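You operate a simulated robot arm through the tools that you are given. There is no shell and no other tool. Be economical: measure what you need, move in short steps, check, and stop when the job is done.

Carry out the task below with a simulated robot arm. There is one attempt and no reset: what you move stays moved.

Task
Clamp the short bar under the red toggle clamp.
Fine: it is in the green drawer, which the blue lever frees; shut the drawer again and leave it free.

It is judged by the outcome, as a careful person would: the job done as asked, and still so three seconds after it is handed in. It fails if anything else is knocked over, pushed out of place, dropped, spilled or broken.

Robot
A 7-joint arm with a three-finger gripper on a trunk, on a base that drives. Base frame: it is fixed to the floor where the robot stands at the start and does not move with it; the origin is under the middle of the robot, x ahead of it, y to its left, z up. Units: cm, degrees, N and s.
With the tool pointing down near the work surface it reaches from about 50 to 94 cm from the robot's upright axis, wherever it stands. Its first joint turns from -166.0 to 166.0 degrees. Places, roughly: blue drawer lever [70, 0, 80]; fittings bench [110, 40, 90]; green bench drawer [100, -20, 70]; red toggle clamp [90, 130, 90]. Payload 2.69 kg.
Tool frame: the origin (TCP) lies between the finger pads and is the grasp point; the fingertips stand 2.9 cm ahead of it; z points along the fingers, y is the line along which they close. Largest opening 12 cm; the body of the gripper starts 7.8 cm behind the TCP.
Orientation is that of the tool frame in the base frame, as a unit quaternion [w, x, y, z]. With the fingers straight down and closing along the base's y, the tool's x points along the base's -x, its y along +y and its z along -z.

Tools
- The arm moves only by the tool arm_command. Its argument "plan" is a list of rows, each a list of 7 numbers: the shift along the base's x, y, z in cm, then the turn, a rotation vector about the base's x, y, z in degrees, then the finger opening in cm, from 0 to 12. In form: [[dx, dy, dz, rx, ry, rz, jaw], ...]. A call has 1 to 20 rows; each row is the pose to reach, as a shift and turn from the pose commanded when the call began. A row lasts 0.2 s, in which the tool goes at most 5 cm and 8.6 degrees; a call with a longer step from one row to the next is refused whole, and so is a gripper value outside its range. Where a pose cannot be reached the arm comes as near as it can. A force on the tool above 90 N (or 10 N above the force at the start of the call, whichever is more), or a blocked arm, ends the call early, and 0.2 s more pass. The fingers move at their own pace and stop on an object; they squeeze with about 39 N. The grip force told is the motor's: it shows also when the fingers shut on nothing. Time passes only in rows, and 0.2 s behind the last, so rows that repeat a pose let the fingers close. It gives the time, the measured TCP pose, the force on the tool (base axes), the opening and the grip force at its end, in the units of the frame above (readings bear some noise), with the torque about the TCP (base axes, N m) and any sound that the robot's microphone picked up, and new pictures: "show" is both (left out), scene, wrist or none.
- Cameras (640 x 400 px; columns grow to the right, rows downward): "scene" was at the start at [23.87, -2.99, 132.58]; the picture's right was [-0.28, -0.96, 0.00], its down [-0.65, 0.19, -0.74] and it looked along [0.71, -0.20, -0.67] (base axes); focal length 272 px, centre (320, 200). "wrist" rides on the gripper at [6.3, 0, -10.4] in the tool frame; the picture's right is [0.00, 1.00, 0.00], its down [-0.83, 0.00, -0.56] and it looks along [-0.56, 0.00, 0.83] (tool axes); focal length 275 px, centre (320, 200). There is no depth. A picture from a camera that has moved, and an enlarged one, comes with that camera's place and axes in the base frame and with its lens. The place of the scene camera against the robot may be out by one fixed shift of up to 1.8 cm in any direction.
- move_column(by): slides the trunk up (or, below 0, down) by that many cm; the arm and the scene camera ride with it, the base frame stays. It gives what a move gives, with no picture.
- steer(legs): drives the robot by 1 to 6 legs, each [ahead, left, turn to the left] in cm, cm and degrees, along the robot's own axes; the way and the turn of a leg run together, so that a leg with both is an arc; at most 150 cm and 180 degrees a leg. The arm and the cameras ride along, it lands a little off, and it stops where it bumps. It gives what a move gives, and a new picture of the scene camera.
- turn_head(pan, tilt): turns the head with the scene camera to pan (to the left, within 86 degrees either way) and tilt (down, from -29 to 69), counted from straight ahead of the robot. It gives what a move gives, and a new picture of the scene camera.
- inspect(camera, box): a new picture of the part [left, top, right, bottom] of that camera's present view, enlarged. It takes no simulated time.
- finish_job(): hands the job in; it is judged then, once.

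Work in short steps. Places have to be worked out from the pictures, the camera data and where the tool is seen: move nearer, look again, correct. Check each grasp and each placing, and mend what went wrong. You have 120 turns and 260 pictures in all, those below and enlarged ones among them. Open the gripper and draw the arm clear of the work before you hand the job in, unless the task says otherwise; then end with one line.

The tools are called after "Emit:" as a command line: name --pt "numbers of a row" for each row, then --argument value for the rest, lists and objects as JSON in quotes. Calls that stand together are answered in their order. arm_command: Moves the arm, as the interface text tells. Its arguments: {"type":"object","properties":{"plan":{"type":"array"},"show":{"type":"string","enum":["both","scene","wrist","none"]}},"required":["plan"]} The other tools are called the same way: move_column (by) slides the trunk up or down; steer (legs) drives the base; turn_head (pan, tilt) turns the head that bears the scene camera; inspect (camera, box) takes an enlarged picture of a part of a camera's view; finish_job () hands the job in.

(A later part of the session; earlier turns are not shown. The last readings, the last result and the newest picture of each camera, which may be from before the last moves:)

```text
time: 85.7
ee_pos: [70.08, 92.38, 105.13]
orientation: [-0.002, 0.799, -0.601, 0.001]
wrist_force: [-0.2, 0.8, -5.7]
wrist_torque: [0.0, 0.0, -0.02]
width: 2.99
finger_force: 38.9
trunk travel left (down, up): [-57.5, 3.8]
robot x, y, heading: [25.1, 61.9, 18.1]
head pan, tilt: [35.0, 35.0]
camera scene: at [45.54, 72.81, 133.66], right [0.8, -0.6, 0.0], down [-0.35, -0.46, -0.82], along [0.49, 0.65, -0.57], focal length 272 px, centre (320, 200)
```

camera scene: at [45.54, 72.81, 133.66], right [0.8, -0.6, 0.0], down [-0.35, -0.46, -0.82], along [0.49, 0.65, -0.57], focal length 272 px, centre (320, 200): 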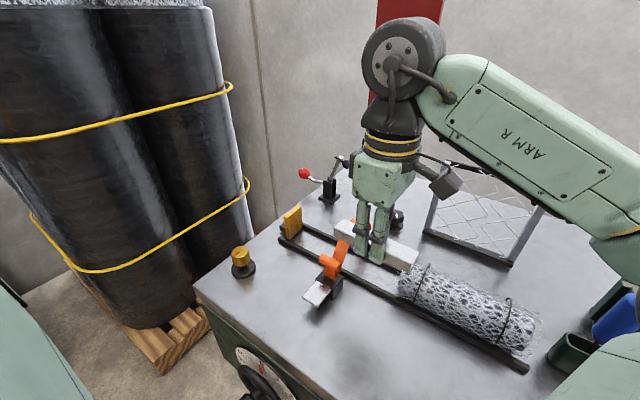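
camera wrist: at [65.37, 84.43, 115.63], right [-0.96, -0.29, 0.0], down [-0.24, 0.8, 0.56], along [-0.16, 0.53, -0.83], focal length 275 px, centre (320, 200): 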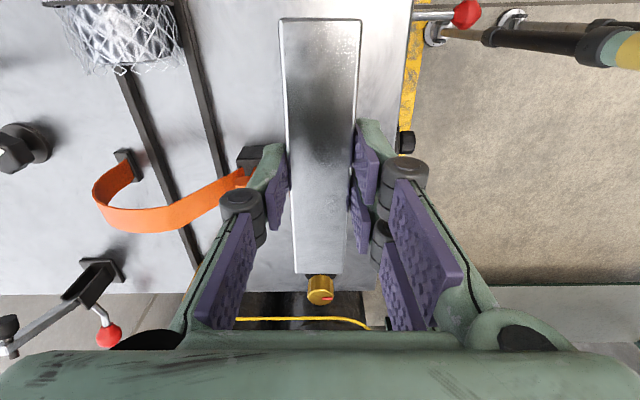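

Now I'll move the bar over toward the clamp at the same height, stopping short to look.

Emit:
arm_command --pt "3 3 0 0 0 0 1.5" --pt "6 6 0 0 0 0 1.5" --pt "9 9 0 0 0 0 1.5" --pt "12 12 0 0 0 0 1.5" --pt "15 15 0 0 0 0 1.5" --pt "18 17.5 0 0 0 0 1.5" --pt "19 18.5 0 0 0 0 1.5" --pt "19 18.5 0 0 0 0 1.5"

```text
time: 87.5
ee_pos: [71.31, 105.1, 101.46]
orientation: [-0.002, 0.798, -0.602, 0.001]
wrist_force: [0.5, -0.5, -6.1]
wrist_torque: [-0.01, 0.0, -0.03]
width: 2.97
finger_force: 39.0
out of reach, approached as far as the arm can: row 1, 2, 3, 4, 5, 6, 7, 8
trunk travel left (down, up): [-57.5, 3.8]
robot x, y, heading: [25.39, 61.76, 17.9]
head pan, tilt: [35.0, 35.0]
camera scene: at [45.47, 72.8, 133.68], right [0.8, -0.6, 0.0], down [-0.35, -0.46, -0.82], along [0.49, 0.65, -0.57], focal length 272 px, centre (320, 200)
camera wrist: at [73.14, 98.93, 111.99], right [-0.96, -0.28, 0.0], down [-0.24, 0.8, 0.56], along [-0.15, 0.54, -0.83], focal length 275 px, centre (320, 200)
```

scene: 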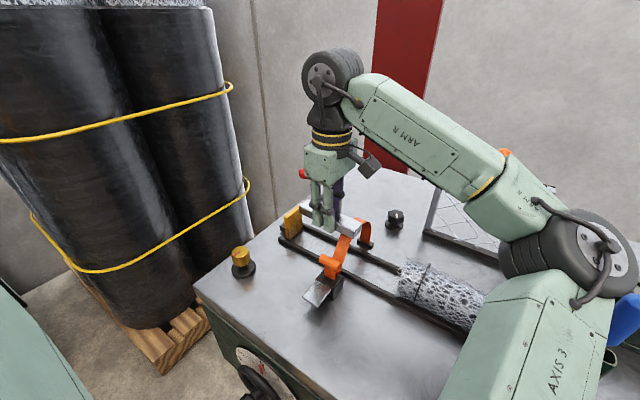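
wrist: 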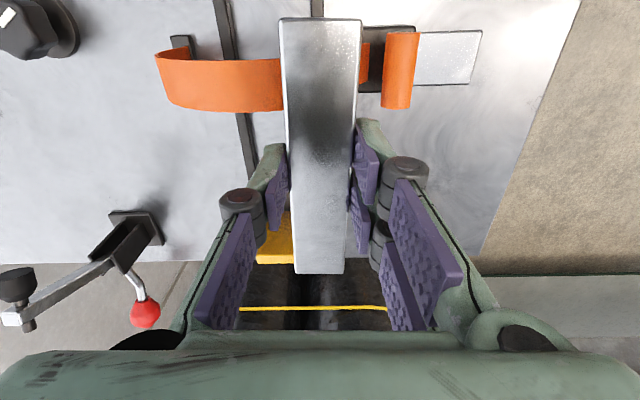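

The joint limit drags the arm aside, so I'll change the plan. A diagonal bar (turned 45° back) is easier to reach and also clears both the knob and the bracket.

Emit:
arm_command --pt "0 0 0.5 0 0 -7.5 1.5" --pt "0 0 1 0 0 -15 1.5" --pt "0 0 1.5 0 0 -22.5 1.5" --pt "0 0 2 0 0 -30 1.5" --pt "0 0 3 0 0 -37.5 1.5" --pt "0 0 4 0 0 -45 1.5" --pt "0 0 4 0 0 -45 1.5" --show "scene"

```text
time: 89.1
ee_pos: [71.62, 105.74, 107.0]
orientation: [0.0, -0.509, 0.861, -0.003]
wrist_force: [0.0, 0.2, -5.6]
wrist_torque: [0.01, -0.05, 0.0]
width: 2.97
finger_force: 38.6
trunk travel left (down, up): [-57.5, 3.8]
robot x, y, heading: [24.84, 61.82, 17.6]
head pan, tilt: [35.0, 35.0]
camera scene: at [45.46, 72.79, 133.68], right [0.8, -0.6, 0.0], down [-0.35, -0.46, -0.82], along [0.49, 0.65, -0.57], focal length 272 px, centre (320, 200)
```

scene: 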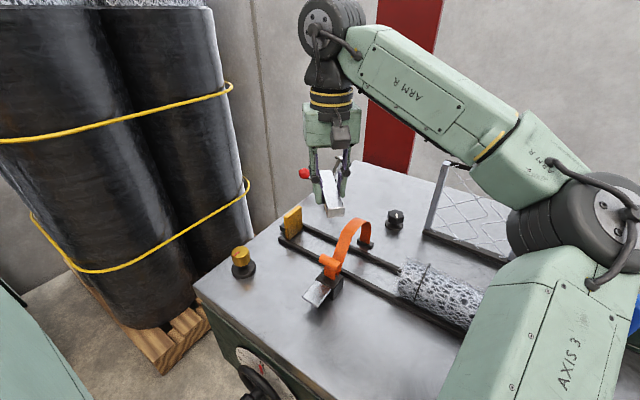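

Emit:
arm_command --pt "3.5 1 0 0 0 0 1.5" --pt "7 2 0 0 0 0 1.5" --pt "10.5 3 0 0 0 0 1.5" --pt "14.3 3.9 0 0 0 0 1.5" --pt "14.3 3.9 0 0 0 0 1.5"

```text
time: 90.3
ee_pos: [85.86, 109.7, 107.31]
orientation: [0.002, -0.511, 0.86, -0.002]
wrist_force: [-0.1, -0.1, -5.3]
wrist_torque: [-0.02, 0.0, 0.0]
width: 2.93
finger_force: 39.2
trunk travel left (down, up): [-57.5, 3.8]
robot x, y, heading: [25.05, 61.47, 17.9]
head pan, tilt: [35.0, 35.0]
camera scene: at [45.46, 72.78, 133.69], right [0.8, -0.6, 0.0], down [-0.35, -0.46, -0.82], along [0.49, 0.65, -0.57], focal length 272 px, centre (320, 200)
camera wrist: at [82.85, 104.17, 117.77], right [-0.88, 0.48, -0.01], down [0.39, 0.73, 0.56], along [0.27, 0.49, -0.83], focal length 275 px, centre (320, 200)
```

scene: 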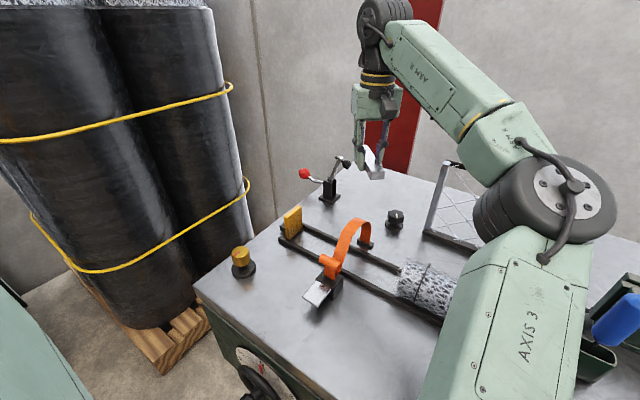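
wrist: 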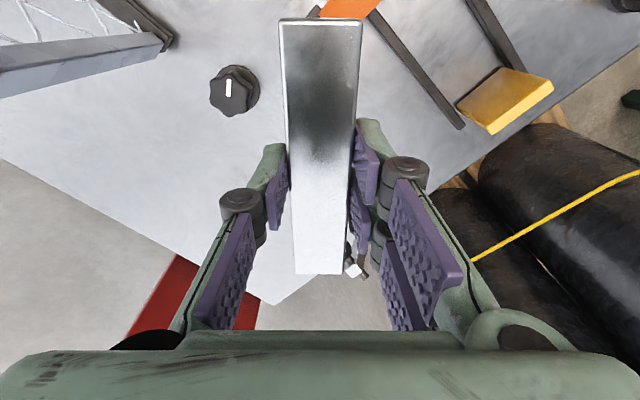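

Emit:
inspect --camera "scene" --box '[280, 130, 420, 240]'

Emit:
inspect --camera "wrist" --box '[280, 180, 440, 330]'

```text
3.64 times, centred on (350, 185) of scene
camera zoom: at [45.46, 72.78, 133.69], right [0.8, -0.6, 0.0], down [-0.35, -0.46, -0.82], along [0.49, 0.65, -0.57], focal length 991 px, centre (211, 254)
```

zoom: 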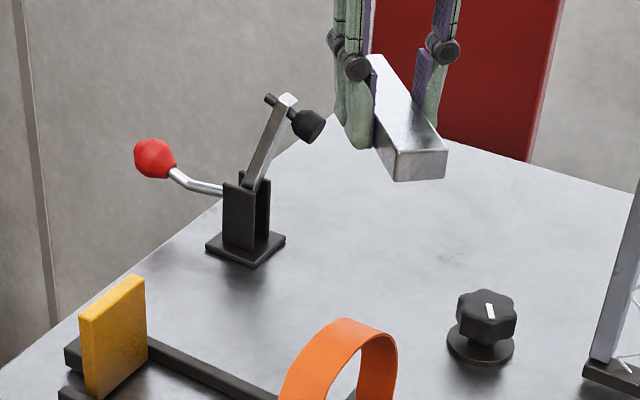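

```text
2.67 times, centred on (360, 255) of wrist
camera zoom: at [82.85, 104.17, 117.77], right [-0.88, 0.48, -0.01], down [0.39, 0.73, 0.56], along [0.27, 0.49, -0.83], focal length 734 px, centre (213, 53)
```

zoom: 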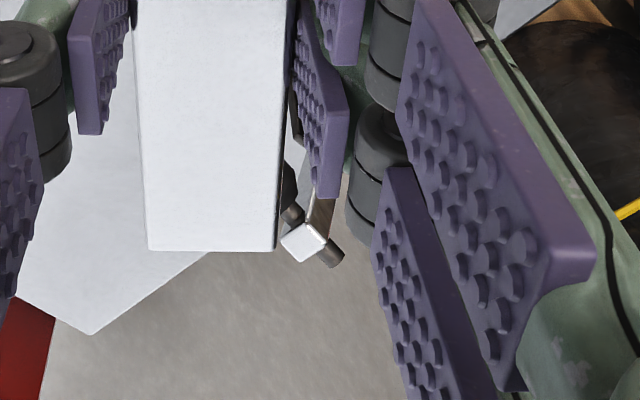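

Cross-checking with the bar seen in hand, the pad should land near (90.2, 116) with its face at about z=88.7, which suits a 2 cm bar on the bench. I'll set the TCP at (88.6, 113.2) and descend partway.

Emit:
arm_command --pt "1.4 1.75 0 0 0 0 1.5" --pt "2.75 3.5 0 0 0 0 1.5" --pt "2.75 3.5 -3 0 0 0 1.5" --pt "2.75 3.5 -6 0 0 0 1.5" --pt "2.75 3.5 -9 0 0 0 1.5" --pt "2.75 3.5 -12 0 0 0 1.5" --pt "2.75 3.5 -12 0 0 0 1.5"

Emit:
inspect --camera "scene" --box '[280, 130, 420, 240]'

```text
time: 91.9
ee_pos: [88.61, 113.29, 95.27]
orientation: [0.001, -0.509, 0.861, -0.002]
wrist_force: [0.8, 0.2, -6.0]
wrist_torque: [-0.01, 0.03, -0.01]
width: 2.99
finger_force: 39.0
trunk travel left (down, up): [-57.5, 3.8]
robot x, y, heading: [25.13, 61.81, 17.7]
head pan, tilt: [35.0, 35.0]
camera scene: at [45.46, 72.79, 133.69], right [0.8, -0.6, 0.0], down [-0.35, -0.46, -0.82], along [0.49, 0.65, -0.57], focal length 272 px, centre (320, 200)
camera wrist: at [85.61, 107.78, 105.73], right [-0.88, 0.48, 0.0], down [0.39, 0.73, 0.56], along [0.27, 0.49, -0.83], focal length 275 px, centre (320, 200)
```

scene: 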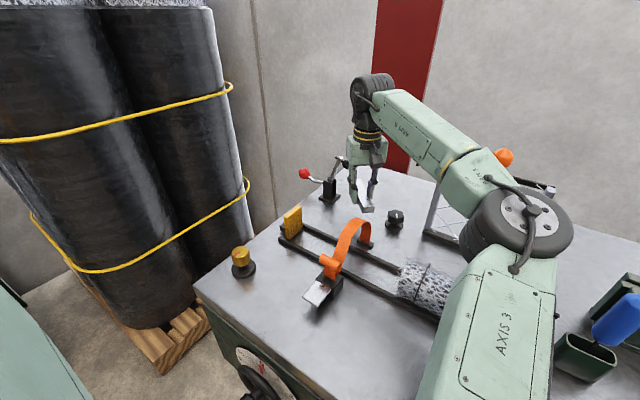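
wrist: 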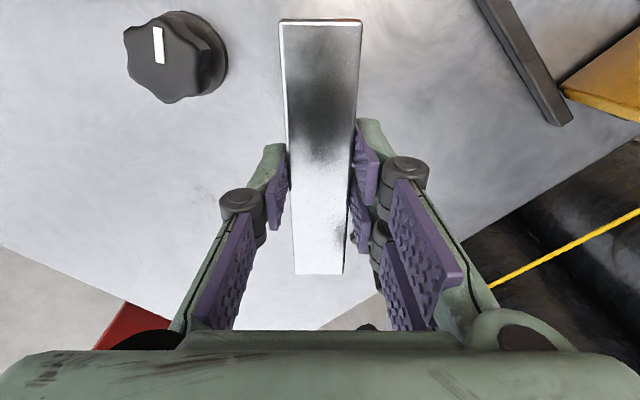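

```text
3.64 times, centred on (350, 185) of scene
camera zoom: at [45.46, 72.79, 133.69], right [0.8, -0.6, 0.0], down [-0.35, -0.46, -0.82], along [0.49, 0.65, -0.57], focal length 991 px, centre (211, 254)
```

zoom: 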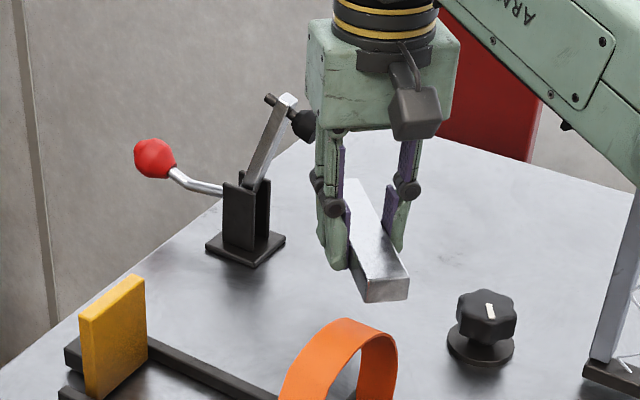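

The gripper body passes close to the raised pad. I'll shift back 1.5 cm along the bar, set it down, then regrip at the rear end and slide it under.

Emit:
arm_command --pt "-0.7 -1.3 0 0 0 0 1.5" --pt "-0.7 -1.3 -2.5 0 0 0 1.5" --pt "-0.7 -1.3 -4.5 0 0 0 1.5" --pt "-0.7 -1.3 -5 0 0 0 1.5" --pt "-0.7 -1.3 -5 0 0 0 1.5" --show "none"

Emit:
inspect --camera "scene" --box '[280, 130, 420, 240]'

```text
time: 93.1
ee_pos: [87.92, 112.01, 90.14]
orientation: [0.001, -0.509, 0.861, -0.003]
wrist_force: [0.4, 0.3, -5.4]
wrist_torque: [0.0, -0.01, -0.01]
width: 2.95
finger_force: 39.0
trunk travel left (down, up): [-57.5, 3.8]
robot x, y, heading: [24.73, 61.31, 17.9]
head pan, tilt: [35.0, 35.0]
```

```text
3.64 times, centred on (350, 185) of scene
camera zoom: at [45.47, 72.8, 133.68], right [0.8, -0.6, 0.0], down [-0.35, -0.46, -0.82], along [0.49, 0.65, -0.57], focal length 991 px, centre (211, 254)
```

zoom: 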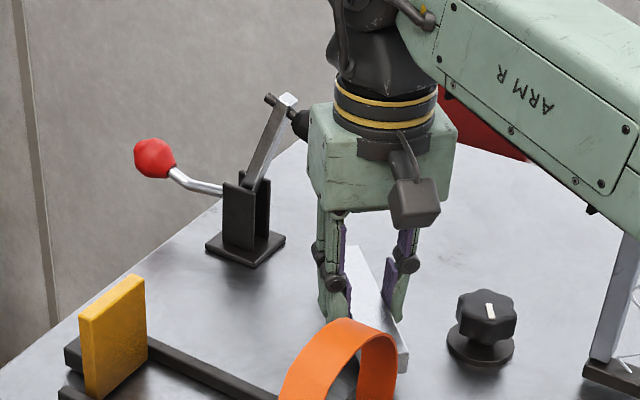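

Not touching yet. I'll lower slowly to contact.

Emit:
arm_command --pt "0 0 -0.4 0 0 0 1.5" --pt "0 0 -0.8 0 0 0 1.5" --pt "0 0 -0.8 0 0 0 1.5" --show "none"

```text
time: 93.9
ee_pos: [88.09, 111.88, 89.37]
orientation: [0.001, -0.509, 0.861, -0.002]
wrist_force: [-0.3, 0.1, -5.1]
wrist_torque: [-0.01, 0.01, 0.05]
width: 2.97
finger_force: 39.2
trunk travel left (down, up): [-57.5, 3.8]
robot x, y, heading: [24.84, 61.46, 18.0]
head pan, tilt: [35.0, 35.0]
```

Emit:
arm_command --pt "0 0 -0.3 0 0 0 1.5" --pt "0 0 -0.6 0 0 0 1.5" --pt "0 0 -0.9 0 0 0 1.5" --pt "0 0 -0.9 0 0 0 1.5" --show "wrist"

```text
time: 94.9
ee_pos: [87.92, 111.74, 88.81]
orientation: [0.004, -0.509, 0.861, 0.0]
wrist_force: [7.0, 5.3, 23.5]
wrist_torque: [-0.94, 0.67, 0.07]
width: 2.98
finger_force: 38.7
trunk travel left (down, up): [-57.5, 3.8]
robot x, y, heading: [24.42, 61.65, 17.9]
head pan, tilt: [35.0, 35.0]
camera wrist: at [84.91, 106.25, 99.31], right [-0.88, 0.48, -0.01], down [0.39, 0.73, 0.56], along [0.27, 0.49, -0.83], focal length 275 px, centre (320, 200)
```

wrist: 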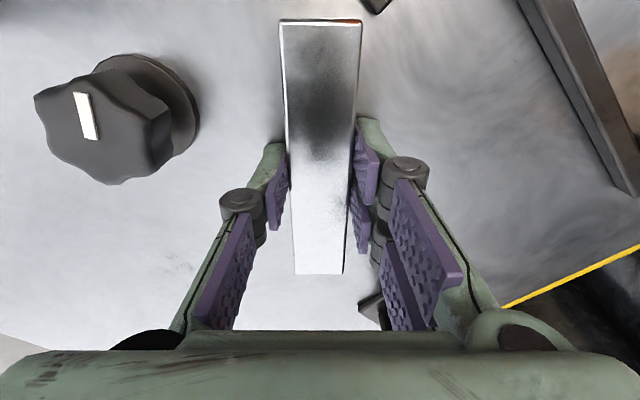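

The bar is down on the bench (top at about 85.6). I'll ease up, open a little, shift back 2.5 cm along the bar and regrip.

Emit:
arm_command --pt "0 0 0.5 0 0 0 3" --pt "0 0 0.5 0 0 0 4.2" --pt "0 0 0.5 0 0 0 4.2" --pt "-0.6 -1.1 0.5 0 0 0 4.2" --pt "-1.2 -2.2 0.5 0 0 0 4.2" --pt "-1.2 -2.2 0.5 0 0 0 4.2" --pt "-1.2 -2.2 0.5 0 0 0 2.5" --pt "-1.2 -2.2 0.5 0 0 0 1.5" --pt "-1.2 -2.2 0.5 0 0 0 1.5" --show "wrist"

```text
time: 96.9
ee_pos: [86.72, 109.75, 88.99]
orientation: [0.001, -0.509, 0.861, -0.002]
wrist_force: [0.2, -1.8, 0.0]
wrist_torque: [0.05, -0.09, -0.14]
width: 2.98
finger_force: 35.4
trunk travel left (down, up): [-57.5, 3.8]
robot x, y, heading: [25.12, 61.58, 17.9]
head pan, tilt: [35.0, 35.0]
camera wrist: at [83.67, 104.09, 99.48], right [-0.88, 0.48, -0.01], down [0.39, 0.73, 0.56], along [0.27, 0.49, -0.83], focal length 275 px, centre (320, 200)
```

wrist: 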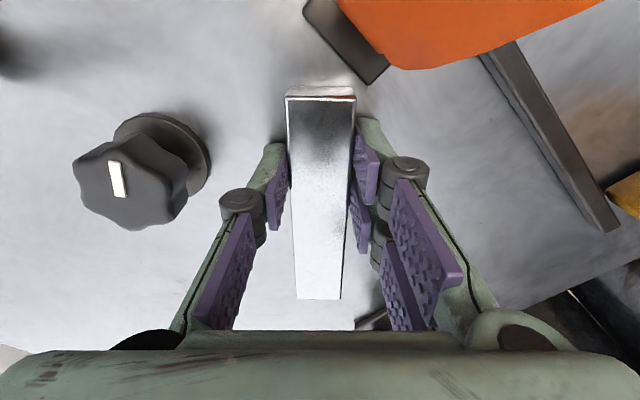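

Regripped toward the rear end. I'll slide it forward 1.7 cm along its length.

Emit:
arm_command --pt "0.3 0.5 0 0 0 0 1.5" --pt "0.6 1.1 0 0 0 0 1.5" --pt "0.82 1.5 0 0 0 0 1.5" --pt "0.82 1.5 0 0 0 0 1.5" --show "none"

Emit:
inspect --camera "scene" --box '[280, 130, 420, 240]'

```text
time: 97.9
ee_pos: [87.44, 111.15, 88.98]
orientation: [0.002, -0.509, 0.861, -0.003]
wrist_force: [-2.0, -0.9, -0.6]
wrist_torque: [-0.27, 0.15, -0.09]
width: 2.97
finger_force: 39.1
trunk travel left (down, up): [-57.5, 3.8]
robot x, y, heading: [25.0, 61.38, 18.2]
head pan, tilt: [35.0, 35.0]
```

```text
3.64 times, centred on (350, 185) of scene
camera zoom: at [45.42, 72.77, 133.69], right [0.8, -0.6, 0.0], down [-0.35, -0.46, -0.82], along [0.49, 0.65, -0.57], focal length 991 px, centre (211, 254)
```

zoom: 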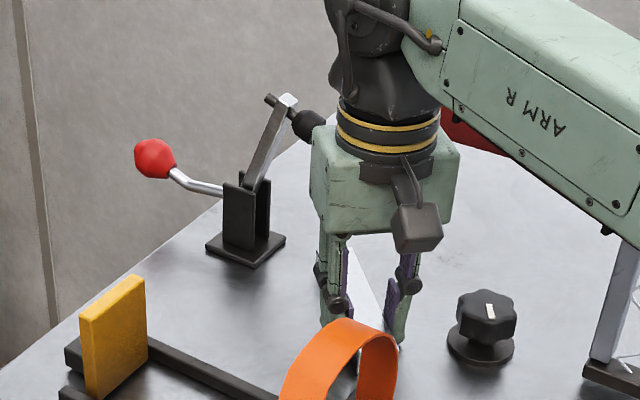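

I'll release and rise, drifting back from the clamp, then view the placement.

Emit:
arm_command --pt "0 0 0 0 0 0 3.5" --pt "0 0 0 0 0 0 5" --pt "0 0 1.5 0 0 0 5" --pt "0 0 4 0 0 0 5" --pt "0 0 8 0 0 0 5" --pt "-1 -2 12 0 0 0 5" --pt "-3 -4 16 0 0 0 5" --pt "-7 -4 18 0 0 0 5" --pt "-11 -5 18 0 0 0 5" --pt "-11 -5 18 0 0 0 5"

Emit:
inspect --camera "scene" --box '[280, 130, 420, 240]'

```text
time: 100.1
ee_pos: [76.34, 106.14, 107.19]
orientation: [0.002, -0.509, 0.861, -0.003]
wrist_force: [0.6, 0.6, 0.2]
wrist_torque: [0.03, -0.04, 0.0]
width: 5.03
finger_force: 0.0
trunk travel left (down, up): [-57.5, 3.8]
robot x, y, heading: [24.92, 61.1, 18.0]
head pan, tilt: [35.0, 35.0]
camera scene: at [45.43, 72.76, 133.69], right [0.8, -0.6, 0.0], down [-0.35, -0.46, -0.82], along [0.49, 0.65, -0.57], focal length 272 px, centre (320, 200)
camera wrist: at [73.3, 100.5, 117.67], right [-0.88, 0.48, -0.01], down [0.39, 0.73, 0.56], along [0.27, 0.49, -0.83], focal length 275 px, centre (320, 200)
```

scene: 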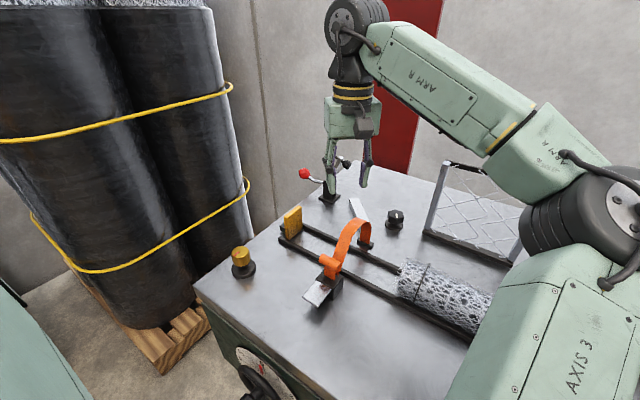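
wrist: 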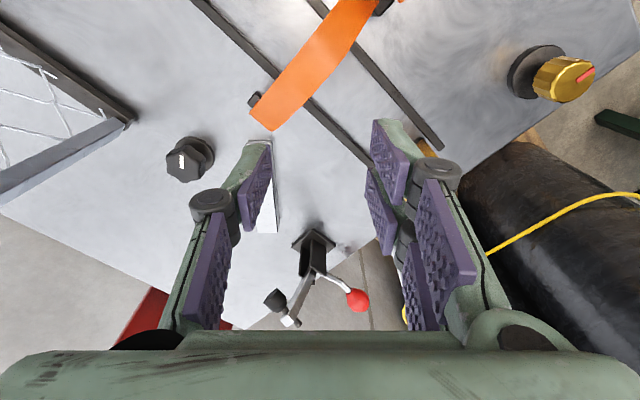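

```text
3.64 times, centred on (350, 185) of scene
camera zoom: at [45.43, 72.76, 133.69], right [0.8, -0.6, 0.0], down [-0.35, -0.46, -0.82], along [0.49, 0.65, -0.57], focal length 991 px, centre (211, 254)
```

zoom: 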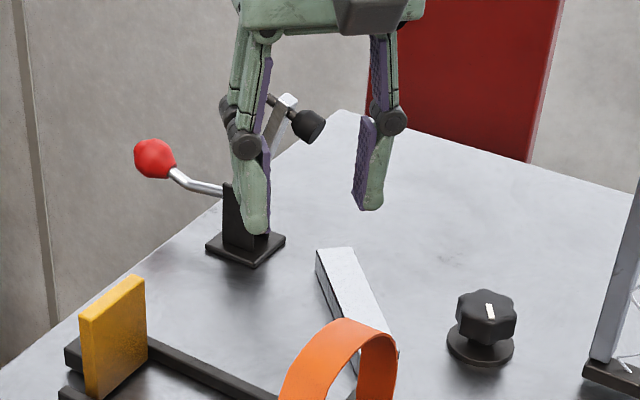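

The bar lies where the pad should land. Next is the handle: its red ball is at about (84.5, 132, 93), and I'll swing it up and over to the right about the pivot. I'll drive 20 cm left for better reach.

Emit:
steer --legs '[[0, 20, 0]]'

Emit:
turn_head --pan 20 --tilt 38

```text
time: 102.3
ee_pos: [70.28, 124.66, 107.22]
orientation: [0.002, -0.51, 0.86, -0.002]
wrist_force: [-0.4, 0.3, 0.1]
wrist_torque: [-0.02, -0.01, 0.02]
width: 4.98
finger_force: 0.1
trunk travel left (down, up): [-57.5, 3.8]
robot x, y, heading: [19.18, 80.02, 17.9]
head pan, tilt: [35.0, 35.0]
camera scene: at [39.42, 91.33, 133.69], right [0.8, -0.6, 0.0], down [-0.35, -0.46, -0.82], along [0.49, 0.65, -0.57], focal length 272 px, centre (320, 200)
```

scene: 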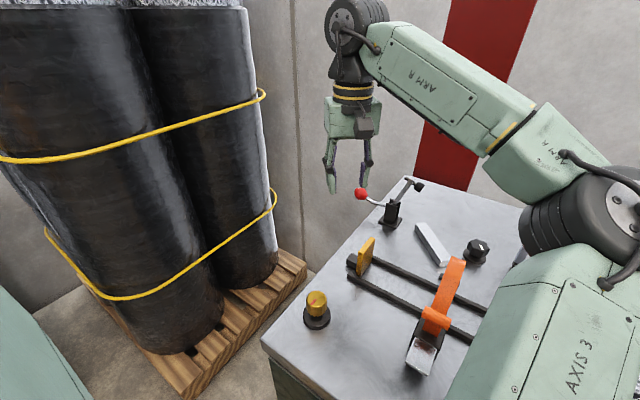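

```text
time: 103.0
ee_pos: [70.35, 124.62, 107.11]
orientation: [0.002, -0.509, 0.861, -0.002]
wrist_force: [0.1, -0.1, 0.1]
wrist_torque: [0.02, -0.03, 0.02]
width: 4.99
finger_force: 0.1
trunk travel left (down, up): [-57.5, 3.8]
robot x, y, heading: [18.91, 80.33, 18.0]
head pan, tilt: [20.0, 38.0]
camera scene: at [40.92, 89.59, 133.24], right [0.62, -0.79, 0.0], down [-0.49, -0.38, -0.79], along [0.62, 0.48, -0.62], focal length 272 px, centre (320, 200)
```

scene: 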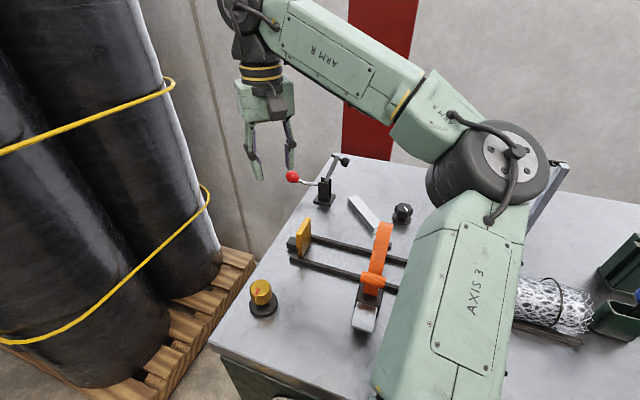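

I'll approach the ball from above and use the wrist view to refine where it is.

Emit:
arm_command --pt "3.5 1.7 0 0 0 0 6" --pt "7 3.4 0 0 0 0 6" --pt "10 5 0 0 0 0 6" --pt "10 5 0 0 0 0 6"

Emit:
inspect --camera "scene" --box '[230, 80, 430, 230]'

```text
time: 104.0
ee_pos: [80.25, 129.77, 106.97]
orientation: [0.001, -0.51, 0.86, -0.001]
wrist_force: [1.0, 0.4, -0.6]
wrist_torque: [0.01, 0.0, 0.0]
width: 6.02
finger_force: 0.0
trunk travel left (down, up): [-57.5, 3.8]
robot x, y, heading: [19.21, 80.39, 17.9]
head pan, tilt: [20.0, 38.0]
camera scene: at [40.92, 89.58, 133.24], right [0.61, -0.79, 0.0], down [-0.49, -0.38, -0.79], along [0.62, 0.48, -0.62], focal length 272 px, centre (320, 200)
camera wrist: at [77.27, 124.17, 117.51], right [-0.88, 0.48, -0.01], down [0.39, 0.73, 0.56], along [0.27, 0.49, -0.83], focal length 275 px, centre (320, 200)
```

scene: 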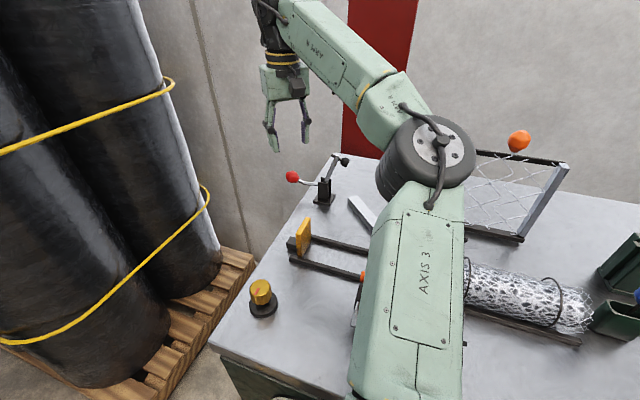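
wrist: 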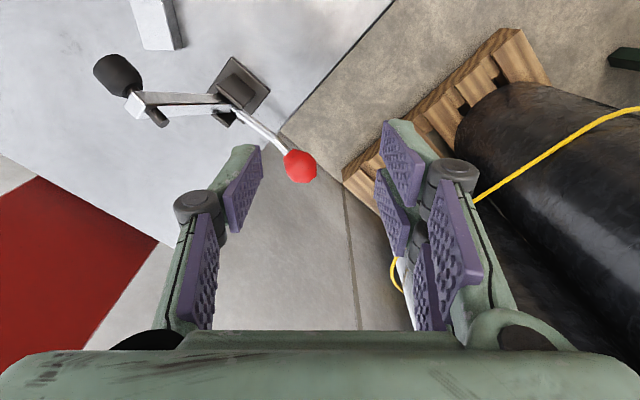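

```text
2.67 times, centred on (330, 155) of scene
camera zoom: at [40.92, 89.58, 133.24], right [0.61, -0.79, 0.0], down [-0.49, -0.38, -0.79], along [0.62, 0.48, -0.62], focal length 726 px, centre (293, 320)
```

zoom: 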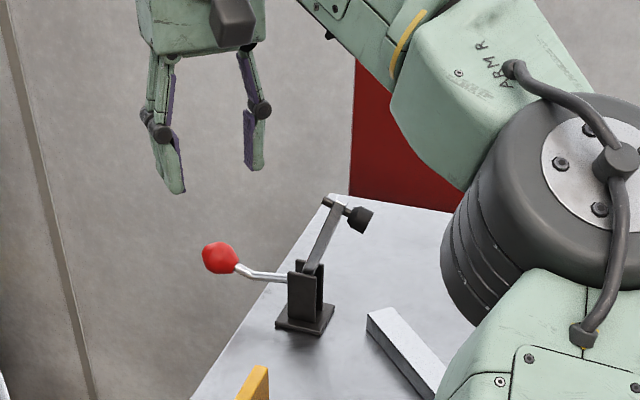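

The refined ball position is about (85.3, 134.6, 91), with the pivot at e≈95, z≈91, so the radius is about 9 cm. I'll go above the ball and then down around it.

Emit:
arm_command --pt "2.5 2.4 0 0 0 0 6" --pt "5 4.8 0 0 0 0 6" --pt "5 4.8 -4 0 0 0 6" --pt "5 4.8 -8 0 0 0 6" --pt "5 4.8 -10 0 0 0 6" --pt "5 4.8 -10 0 0 0 6" --show "wrist"

Emit:
inspect --camera "scene" --box '[230, 80, 430, 230]'

```text
time: 105.4
ee_pos: [85.4, 134.57, 97.29]
orientation: [0.001, -0.509, 0.861, -0.002]
wrist_force: [-0.7, 0.4, 0.1]
wrist_torque: [-0.03, 0.02, -0.01]
width: 6.01
finger_force: 0.0
out of reach, approached as far as the arm can: row 2, 3
trunk travel left (down, up): [-57.5, 3.8]
robot x, y, heading: [18.65, 80.28, 18.0]
head pan, tilt: [20.0, 38.0]
camera wrist: at [82.33, 129.07, 107.69], right [-0.88, 0.48, 0.0], down [0.39, 0.73, 0.56], along [0.27, 0.49, -0.83], focal length 275 px, centre (320, 200)
```

wrist: 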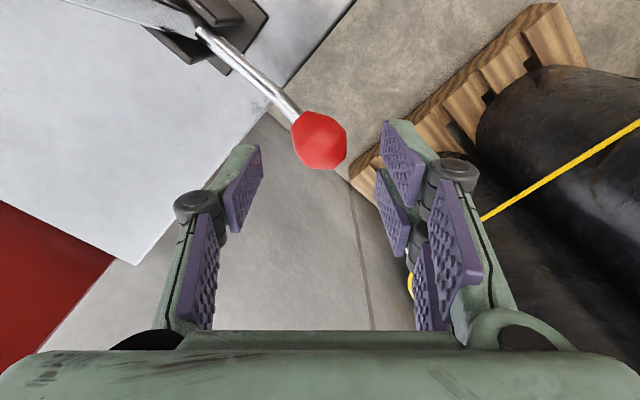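

```text
2.67 times, centred on (330, 155) of scene
camera zoom: at [40.92, 89.59, 133.24], right [0.61, -0.79, 0.0], down [-0.49, -0.38, -0.79], along [0.62, 0.48, -0.62], focal length 726 px, centre (293, 320)
```

zoom: 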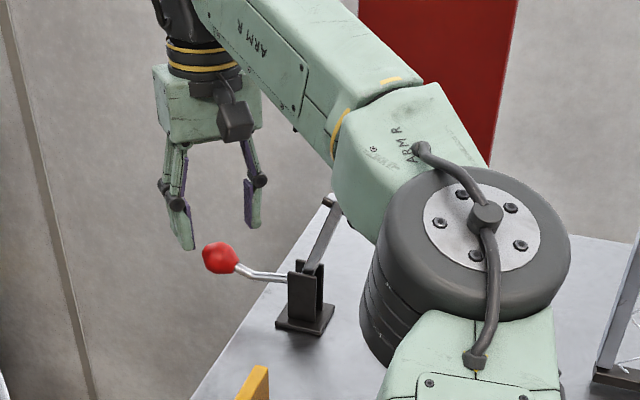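

The ball is confirmed at (85.55, 134.75, 91.2). I'll descend 6 cm and close on it.

Emit:
arm_command --pt "0.1 0.1 -2 0 0 0 6" --pt "0.15 0.2 -4 0 0 0 6" --pt "0.15 0.2 -6 0 0 0 6" --pt "0.15 0.2 -6 0 0 0 4" --pt "0.15 0.2 -6 0 0 0 2" --pt "0.15 0.2 -6 0 0 0 2" --show "wrist"

```text
time: 106.8
ee_pos: [85.61, 134.78, 91.27]
orientation: [0.002, -0.51, 0.86, -0.002]
wrist_force: [-1.0, 0.0, -0.6]
wrist_torque: [0.11, -0.19, 0.27]
width: 3.37
finger_force: 26.2
trunk travel left (down, up): [-57.5, 3.8]
robot x, y, heading: [18.9, 80.12, 18.0]
head pan, tilt: [20.0, 38.0]
camera wrist: at [82.56, 129.22, 101.69], right [-0.88, 0.48, 0.0], down [0.39, 0.73, 0.56], along [0.27, 0.49, -0.83], focal length 275 px, centre (320, 200)
```

wrist: 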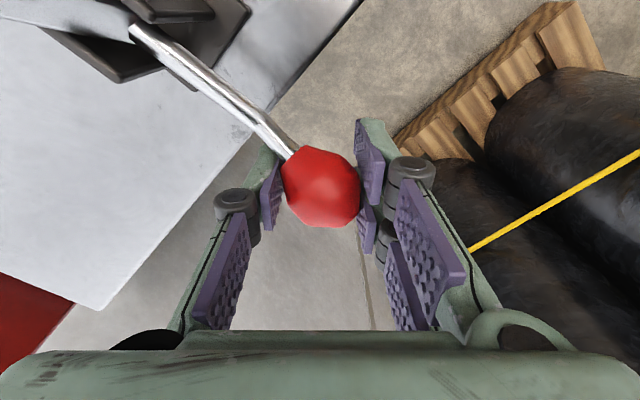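

Gripped on the ball. I'll swing it up the first 20° of the arc.

Emit:
arm_command --pt "0.01 -0.03 0.8 0 0 0 2" --pt "0.04 -0.13 1.6 0 0 0 2" --pt "0.09 -0.3 2.4 0 0 0 2" --pt "0.16 -0.53 3.1 0 0 0 2" --pt "0.16 -0.53 3.1 0 0 0 2" --show "wrist"

Emit:
inspect --camera "scene" --box '[230, 80, 430, 230]'

```text
time: 108.0
ee_pos: [85.56, 134.28, 94.15]
orientation: [0.001, -0.509, 0.861, 0.0]
wrist_force: [3.0, 10.4, -14.1]
wrist_torque: [1.37, -0.55, 0.79]
width: 3.24
finger_force: 45.0
trunk travel left (down, up): [-57.5, 3.8]
robot x, y, heading: [19.36, 80.21, 17.6]
head pan, tilt: [20.0, 38.0]
camera wrist: at [82.68, 128.8, 104.64], right [-0.88, 0.48, 0.0], down [0.39, 0.73, 0.56], along [0.27, 0.49, -0.83], focal length 275 px, centre (320, 200)
```

wrist: 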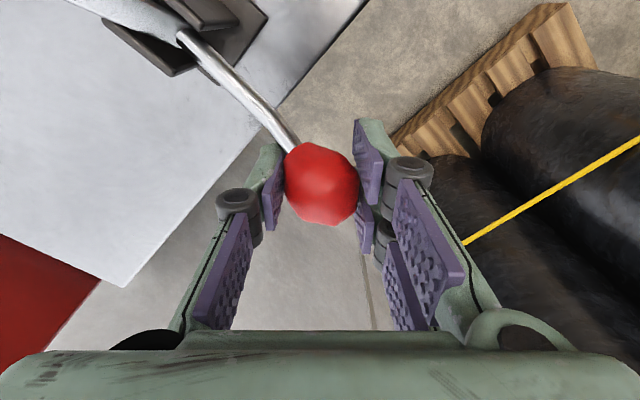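

```text
2.67 times, centred on (330, 155) of scene
camera zoom: at [41.05, 89.75, 133.2], right [0.62, -0.79, 0.0], down [-0.49, -0.38, -0.79], along [0.62, 0.48, -0.62], focal length 726 px, centre (293, 320)
```

zoom: 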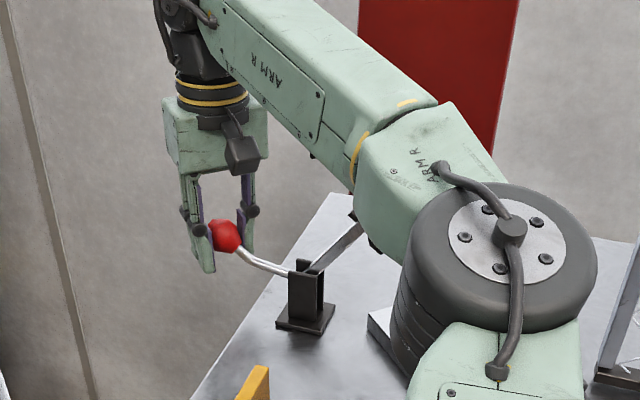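

The clamp arm is coming down. I'll carry on along the arc to about 40°.

Emit:
arm_command --pt "0.09 -0.3 0.7 0 0 0 2" --pt "0.2 -0.65 1.4 0 0 0 2" --pt "0.33 -1.07 2.1 0 0 0 2" --pt "0.46 -1.51 2.75 0 0 0 2" --pt "0.46 -1.51 2.75 0 0 0 2" --show "wrist"

Emit:
inspect --camera "scene" --box '[230, 80, 430, 230]'

```text
time: 109.2
ee_pos: [86.29, 132.37, 97.36]
orientation: [0.003, -0.508, 0.861, -0.004]
wrist_force: [1.9, 7.4, 18.6]
wrist_torque: [-0.64, -0.1, -0.07]
width: 3.14
finger_force: 23.0
trunk travel left (down, up): [-57.5, 3.8]
robot x, y, heading: [18.97, 80.59, 17.8]
head pan, tilt: [20.0, 38.0]
camera wrist: at [83.06, 126.76, 107.87], right [-0.88, 0.48, -0.01], down [0.4, 0.73, 0.56], along [0.27, 0.49, -0.83], focal length 275 px, centre (320, 200)
```

wrist: 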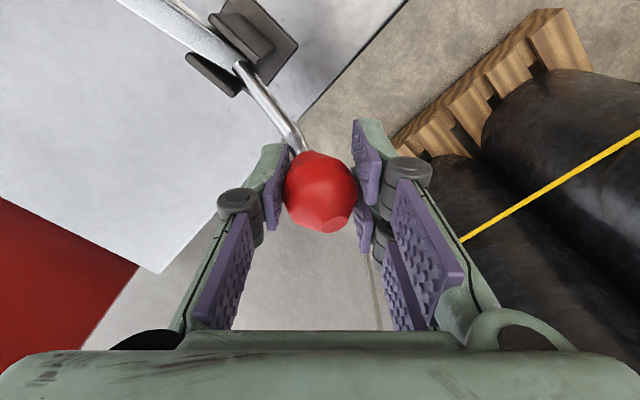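

```text
2.67 times, centred on (330, 155) of scene
camera zoom: at [40.81, 89.49, 133.32], right [0.61, -0.79, 0.0], down [-0.49, -0.38, -0.79], along [0.62, 0.48, -0.61], focal length 726 px, centre (293, 320)
```

zoom: 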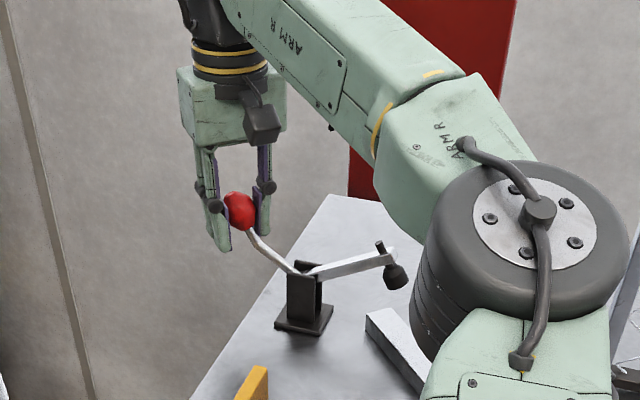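

The arm is near horizontal now. Before pressing further I'll check where the pad will land relative to the bar.

Emit:
inspect --camera "scene" --box '[310, 160, 390, 220]'

```text
6.67 times, centred on (350, 190) of scene
camera zoom: at [40.81, 89.49, 133.32], right [0.61, -0.79, 0.0], down [-0.49, -0.38, -0.79], along [0.62, 0.48, -0.61], focal length 1816 px, centre (120, 267)
```

zoom: 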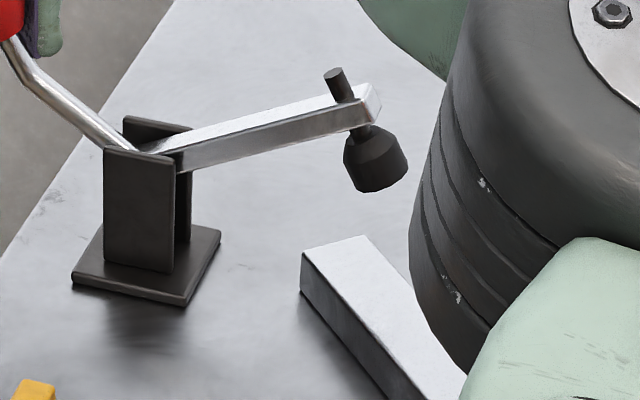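

The pad will land centred on the bar, about 3 cm in from its end. I'll carry on to about 55°.

Emit:
arm_command --pt "0.12 -0.4 0.45 0 0 0 2" --pt "0.25 -0.8 0.87 0 0 0 2" --pt "0.38 -1.23 1.25 0 0 0 2" --pt "0.51 -1.67 1.6 0 0 0 2" --pt "0.51 -1.67 1.6 0 0 0 2" --show "none"

Emit:
inspect --camera "scene" --box '[230, 80, 430, 230]'

```text
time: 110.4
ee_pos: [86.58, 130.85, 98.57]
orientation: [0.002, -0.509, 0.861, -0.002]
wrist_force: [-3.8, 2.5, 3.5]
wrist_torque: [0.7, -0.21, 0.25]
width: 3.08
finger_force: 45.5
trunk travel left (down, up): [-57.5, 3.8]
robot x, y, heading: [19.24, 80.09, 18.0]
head pan, tilt: [20.0, 38.0]
```

```text
2.67 times, centred on (330, 155) of scene
camera zoom: at [40.87, 89.56, 133.25], right [0.61, -0.79, 0.0], down [-0.49, -0.38, -0.79], along [0.62, 0.48, -0.62], focal length 726 px, centre (293, 320)
```

zoom: 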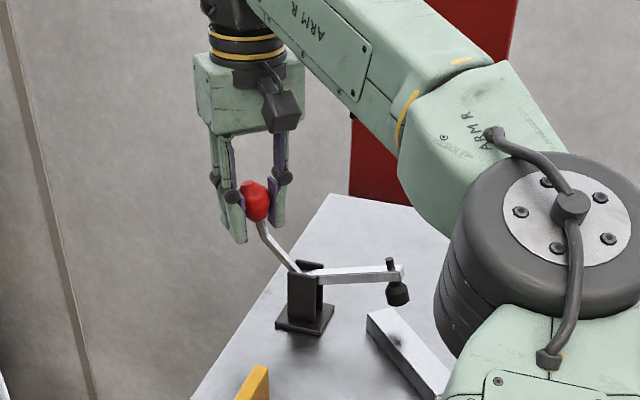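

Emit:
arm_command --pt "0.17 -0.55 0.4 0 0 0 2" --pt "0.34 -1.13 0.7 0 0 0 2" --pt "0.52 -1.7 1.0 0 0 0 2" --pt "0.7 -2.3 1.2 0 0 0 2" --pt "0.7 -2.3 1.2 0 0 0 2" --show "none"

Emit:
inspect --camera "scene" --box '[230, 80, 430, 230]'

```text
time: 111.6
ee_pos: [87.25, 128.59, 99.8]
orientation: [0.003, -0.509, 0.861, -0.004]
wrist_force: [2.3, 6.8, 2.3]
wrist_torque: [0.29, -0.26, -0.07]
width: 3.09
finger_force: 45.8
trunk travel left (down, up): [-57.5, 3.8]
robot x, y, heading: [18.84, 80.24, 18.0]
head pan, tilt: [20.0, 38.0]
```

```text
2.67 times, centred on (330, 155) of scene
camera zoom: at [40.93, 89.63, 133.25], right [0.61, -0.79, 0.0], down [-0.49, -0.38, -0.79], along [0.62, 0.48, -0.62], focal length 726 px, centre (293, 320)
```

zoom: 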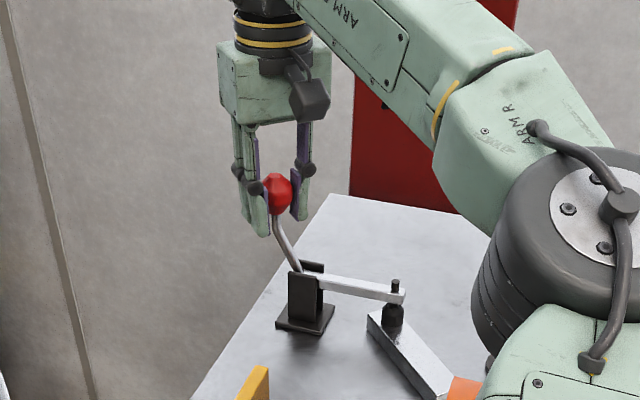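

The pad is at or almost on the bar. I'll keep pressing over in smaller steps, watching for resistance or a click.

Emit:
arm_command --pt "0.12 -0.4 0.12 0 0 0 2" --pt "0.24 -0.8 0.22 0 0 0 2" --pt "0.36 -1.2 0.3 0 0 0 2" --pt "0.36 -1.2 0.3 0 0 0 2" --show "none"

Emit:
inspect --camera "scene" --box '[290, 130, 400, 212]'

```text
time: 112.6
ee_pos: [87.28, 128.47, 99.76]
orientation: [0.004, -0.513, 0.858, 0.002]
wrist_force: [-9.1, 52.8, -12.0]
wrist_torque: [0.13, 0.02, -0.06]
width: 3.11
finger_force: 45.2
trunk travel left (down, up): [-57.5, 3.8]
robot x, y, heading: [19.33, 80.37, 18.3]
head pan, tilt: [20.0, 38.0]
```

```text
4.88 times, centred on (345, 171) of scene
camera zoom: at [40.9, 90.13, 133.17], right [0.62, -0.79, 0.0], down [-0.48, -0.38, -0.79], along [0.62, 0.48, -0.62], focal length 1329 px, centre (198, 342)
```

zoom: 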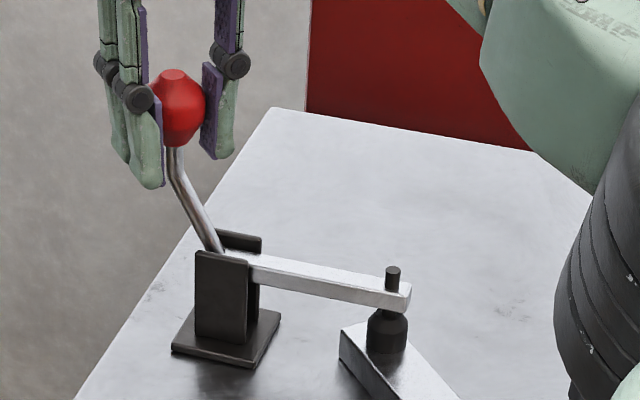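

The pad is firm on the bar (53 N on the handle) but there's no click yet. I'll push a little harder to go over centre.

Emit:
arm_command --pt "0.1 -0.3 0.0 0 0 0 2" --pt "0.18 -0.6 0.0 0 0 0 2" --pt "0.26 -0.9 0.0 0 0 0 2" --pt "0.26 -0.9 0 0 0 0 2" --show "none"

Emit:
inspect --camera "scene" --box '[290, 130, 400, 212]'

```text
time: 113.6
ee_pos: [87.32, 127.22, 100.01]
orientation: [0.001, -0.513, 0.858, 0.0]
wrist_force: [-25.8, 34.7, -3.3]
wrist_torque: [0.12, 0.1, 0.24]
width: 4.68
finger_force: 19.8
trunk travel left (down, up): [-57.5, 3.8]
robot x, y, heading: [19.48, 80.02, 18.1]
head pan, tilt: [20.0, 38.0]
```

```text
4.88 times, centred on (345, 171) of scene
camera zoom: at [40.72, 89.9, 133.25], right [0.62, -0.79, 0.0], down [-0.48, -0.38, -0.79], along [0.62, 0.48, -0.62], focal length 1329 px, centre (198, 342)
```

zoom: 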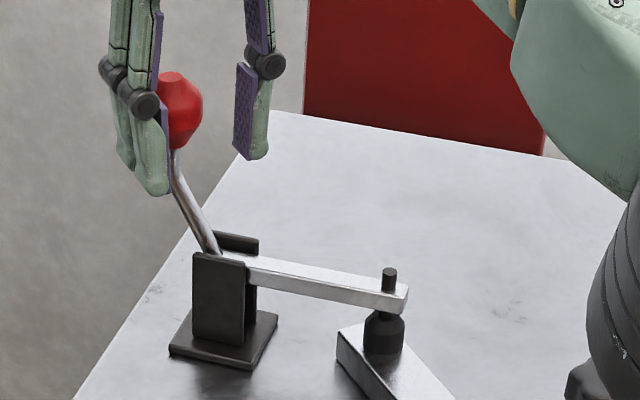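

The handle seems to be at its limit, with the fingers being pried open. I'll relax the push, open the fingers, and see whether the clamp holds by itself.

Emit:
arm_command --pt "-0.2 0.7 0 0 0 0 4" --pt "-0.26 0.9 0 0 0 0 6.5" --pt "-0.26 0.9 0 0 0 0 6.5" --pt "-0.26 0.9 0 0 0 0 6.5" --pt "-0.26 0.9 0 0 0 0 6.5" --show "wrist"

Emit:
inspect --camera "scene" --box '[290, 130, 400, 212]'

```text
time: 114.8
ee_pos: [87.79, 127.56, 100.19]
orientation: [0.002, -0.509, 0.861, -0.002]
wrist_force: [0.0, 0.1, 0.0]
wrist_torque: [-0.02, 0.0, -0.02]
width: 6.5
finger_force: 0.1
trunk travel left (down, up): [-57.5, 3.8]
robot x, y, heading: [19.09, 80.06, 17.8]
head pan, tilt: [20.0, 38.0]
camera wrist: at [84.74, 121.87, 110.64], right [-0.88, 0.48, -0.01], down [0.39, 0.73, 0.56], along [0.27, 0.49, -0.83], focal length 275 px, centre (320, 200)
```

wrist: 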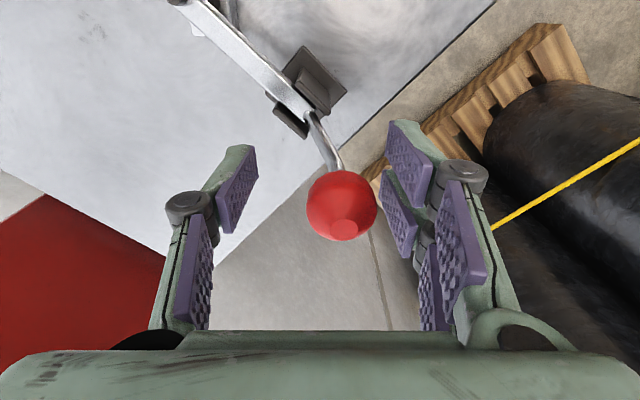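

```text
4.88 times, centred on (345, 171) of scene
camera zoom: at [40.92, 89.59, 133.24], right [0.61, -0.79, 0.0], down [-0.49, -0.38, -0.79], along [0.62, 0.48, -0.62], focal length 1329 px, centre (198, 342)
```

zoom: 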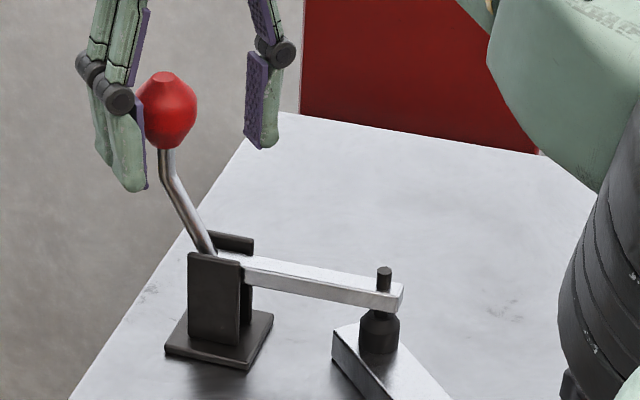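

The clamp stays put by itself with the pad on the bar. To be sure it's fully home, I'll press the ball squarely from the left with closed fingers. First I'll lift off and turn the tool.

Emit:
arm_command --pt "0 0 3 0 0 0 6.5" --pt "0 0 7 0 0 0 6.5" --pt "-0.8 3 7 0 0 -8 5" --pt "-1.5 5.5 7 0 0 -16 3" --pt "-1.7 6.8 7 0 0 -24 1" --pt "-1.7 6.8 7 0 0 -32 0" --pt "-1.7 6.8 7 0 0 -40 0" --pt "-1.7 6.8 7 0 0 -45 0" --pt "-1.7 6.8 4 0 0 -45 0" --pt "-1.7 6.8 0.5 0 0 -45 0" --pt "-1.7 6.8 0.5 0 0 -45 0" --show "wrist"

Emit:
inspect --camera "scene" --box '[230, 80, 430, 230]'

```text
time: 117.2
ee_pos: [85.82, 134.16, 100.55]
orientation: [0.001, -0.142, 0.99, -0.003]
wrist_force: [-0.2, 0.0, -0.5]
wrist_torque: [0.0, 0.03, 0.01]
width: 0.0
finger_force: 28.7
out of reach, approached as far as the arm can: row 2
trunk travel left (down, up): [-57.5, 3.8]
robot x, y, heading: [19.24, 80.23, 17.8]
head pan, tilt: [20.0, 38.0]
camera wrist: at [79.82, 132.44, 110.97], right [-0.28, 0.96, 0.0], down [0.8, 0.24, 0.56], along [0.53, 0.15, -0.83], focal length 275 px, centre (320, 200)
```

wrist: 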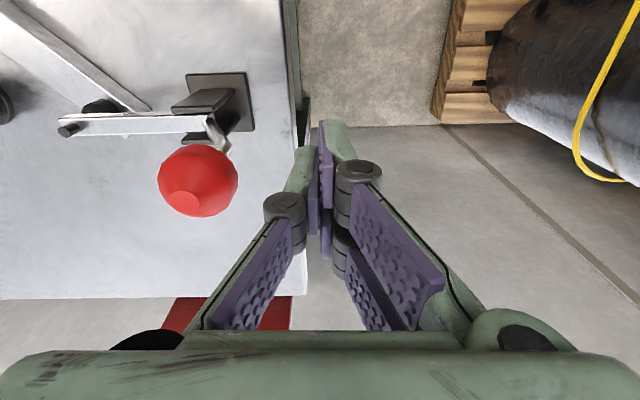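

```text
2.67 times, centred on (330, 155) of scene
camera zoom: at [40.9, 89.59, 133.24], right [0.61, -0.79, 0.0], down [-0.49, -0.38, -0.79], along [0.62, 0.48, -0.62], focal length 726 px, centre (293, 320)
```

zoom: 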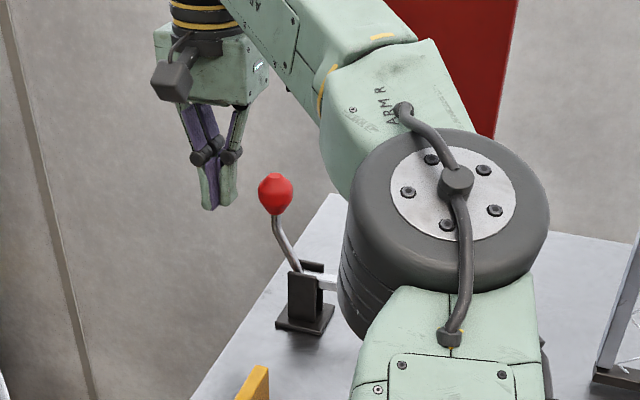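

The fingers are lined up with the ball. I'll push along the bench to the right.

Emit:
arm_command --pt "0.4 -1.3 0 0 0 0 0" --pt "0.64 -2.1 0 0 0 0 0" --pt "0.78 -2.6 0 0 0 0 0" --pt "0.9 -3.0 0 0 0 0 0" --pt "1.02 -3.4 0 0 0 0 0" --pt "1.16 -3.8 0 0 0 0 0" --pt "1.3 -4.2 0 0 0 0 0" --pt "1.3 -4.2 0 0 0 0 0" --show "wrist"

```text
time: 119.0
ee_pos: [86.62, 131.71, 100.6]
orientation: [0.005, -0.151, 0.989, 0.008]
wrist_force: [1.9, 83.2, 15.0]
wrist_torque: [-0.17, -0.09, 0.32]
width: 0.0
finger_force: 28.8
trunk travel left (down, up): [-57.5, 3.8]
robot x, y, heading: [19.07, 80.43, 18.2]
head pan, tilt: [20.0, 38.0]
camera wrist: at [80.54, 129.62, 110.98], right [-0.3, 0.95, 0.01], down [0.79, 0.24, 0.57], along [0.54, 0.18, -0.82], focal length 275 px, centre (320, 200)
```

wrist: 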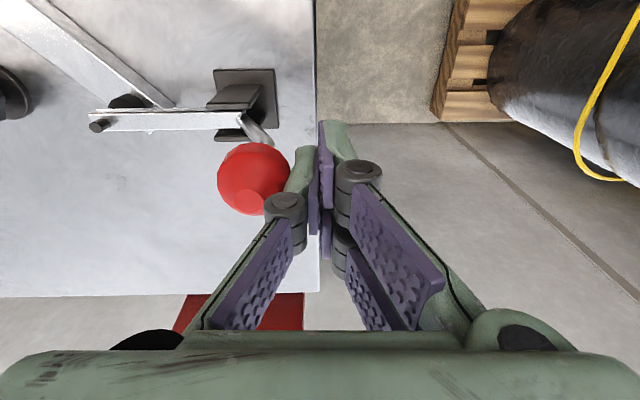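

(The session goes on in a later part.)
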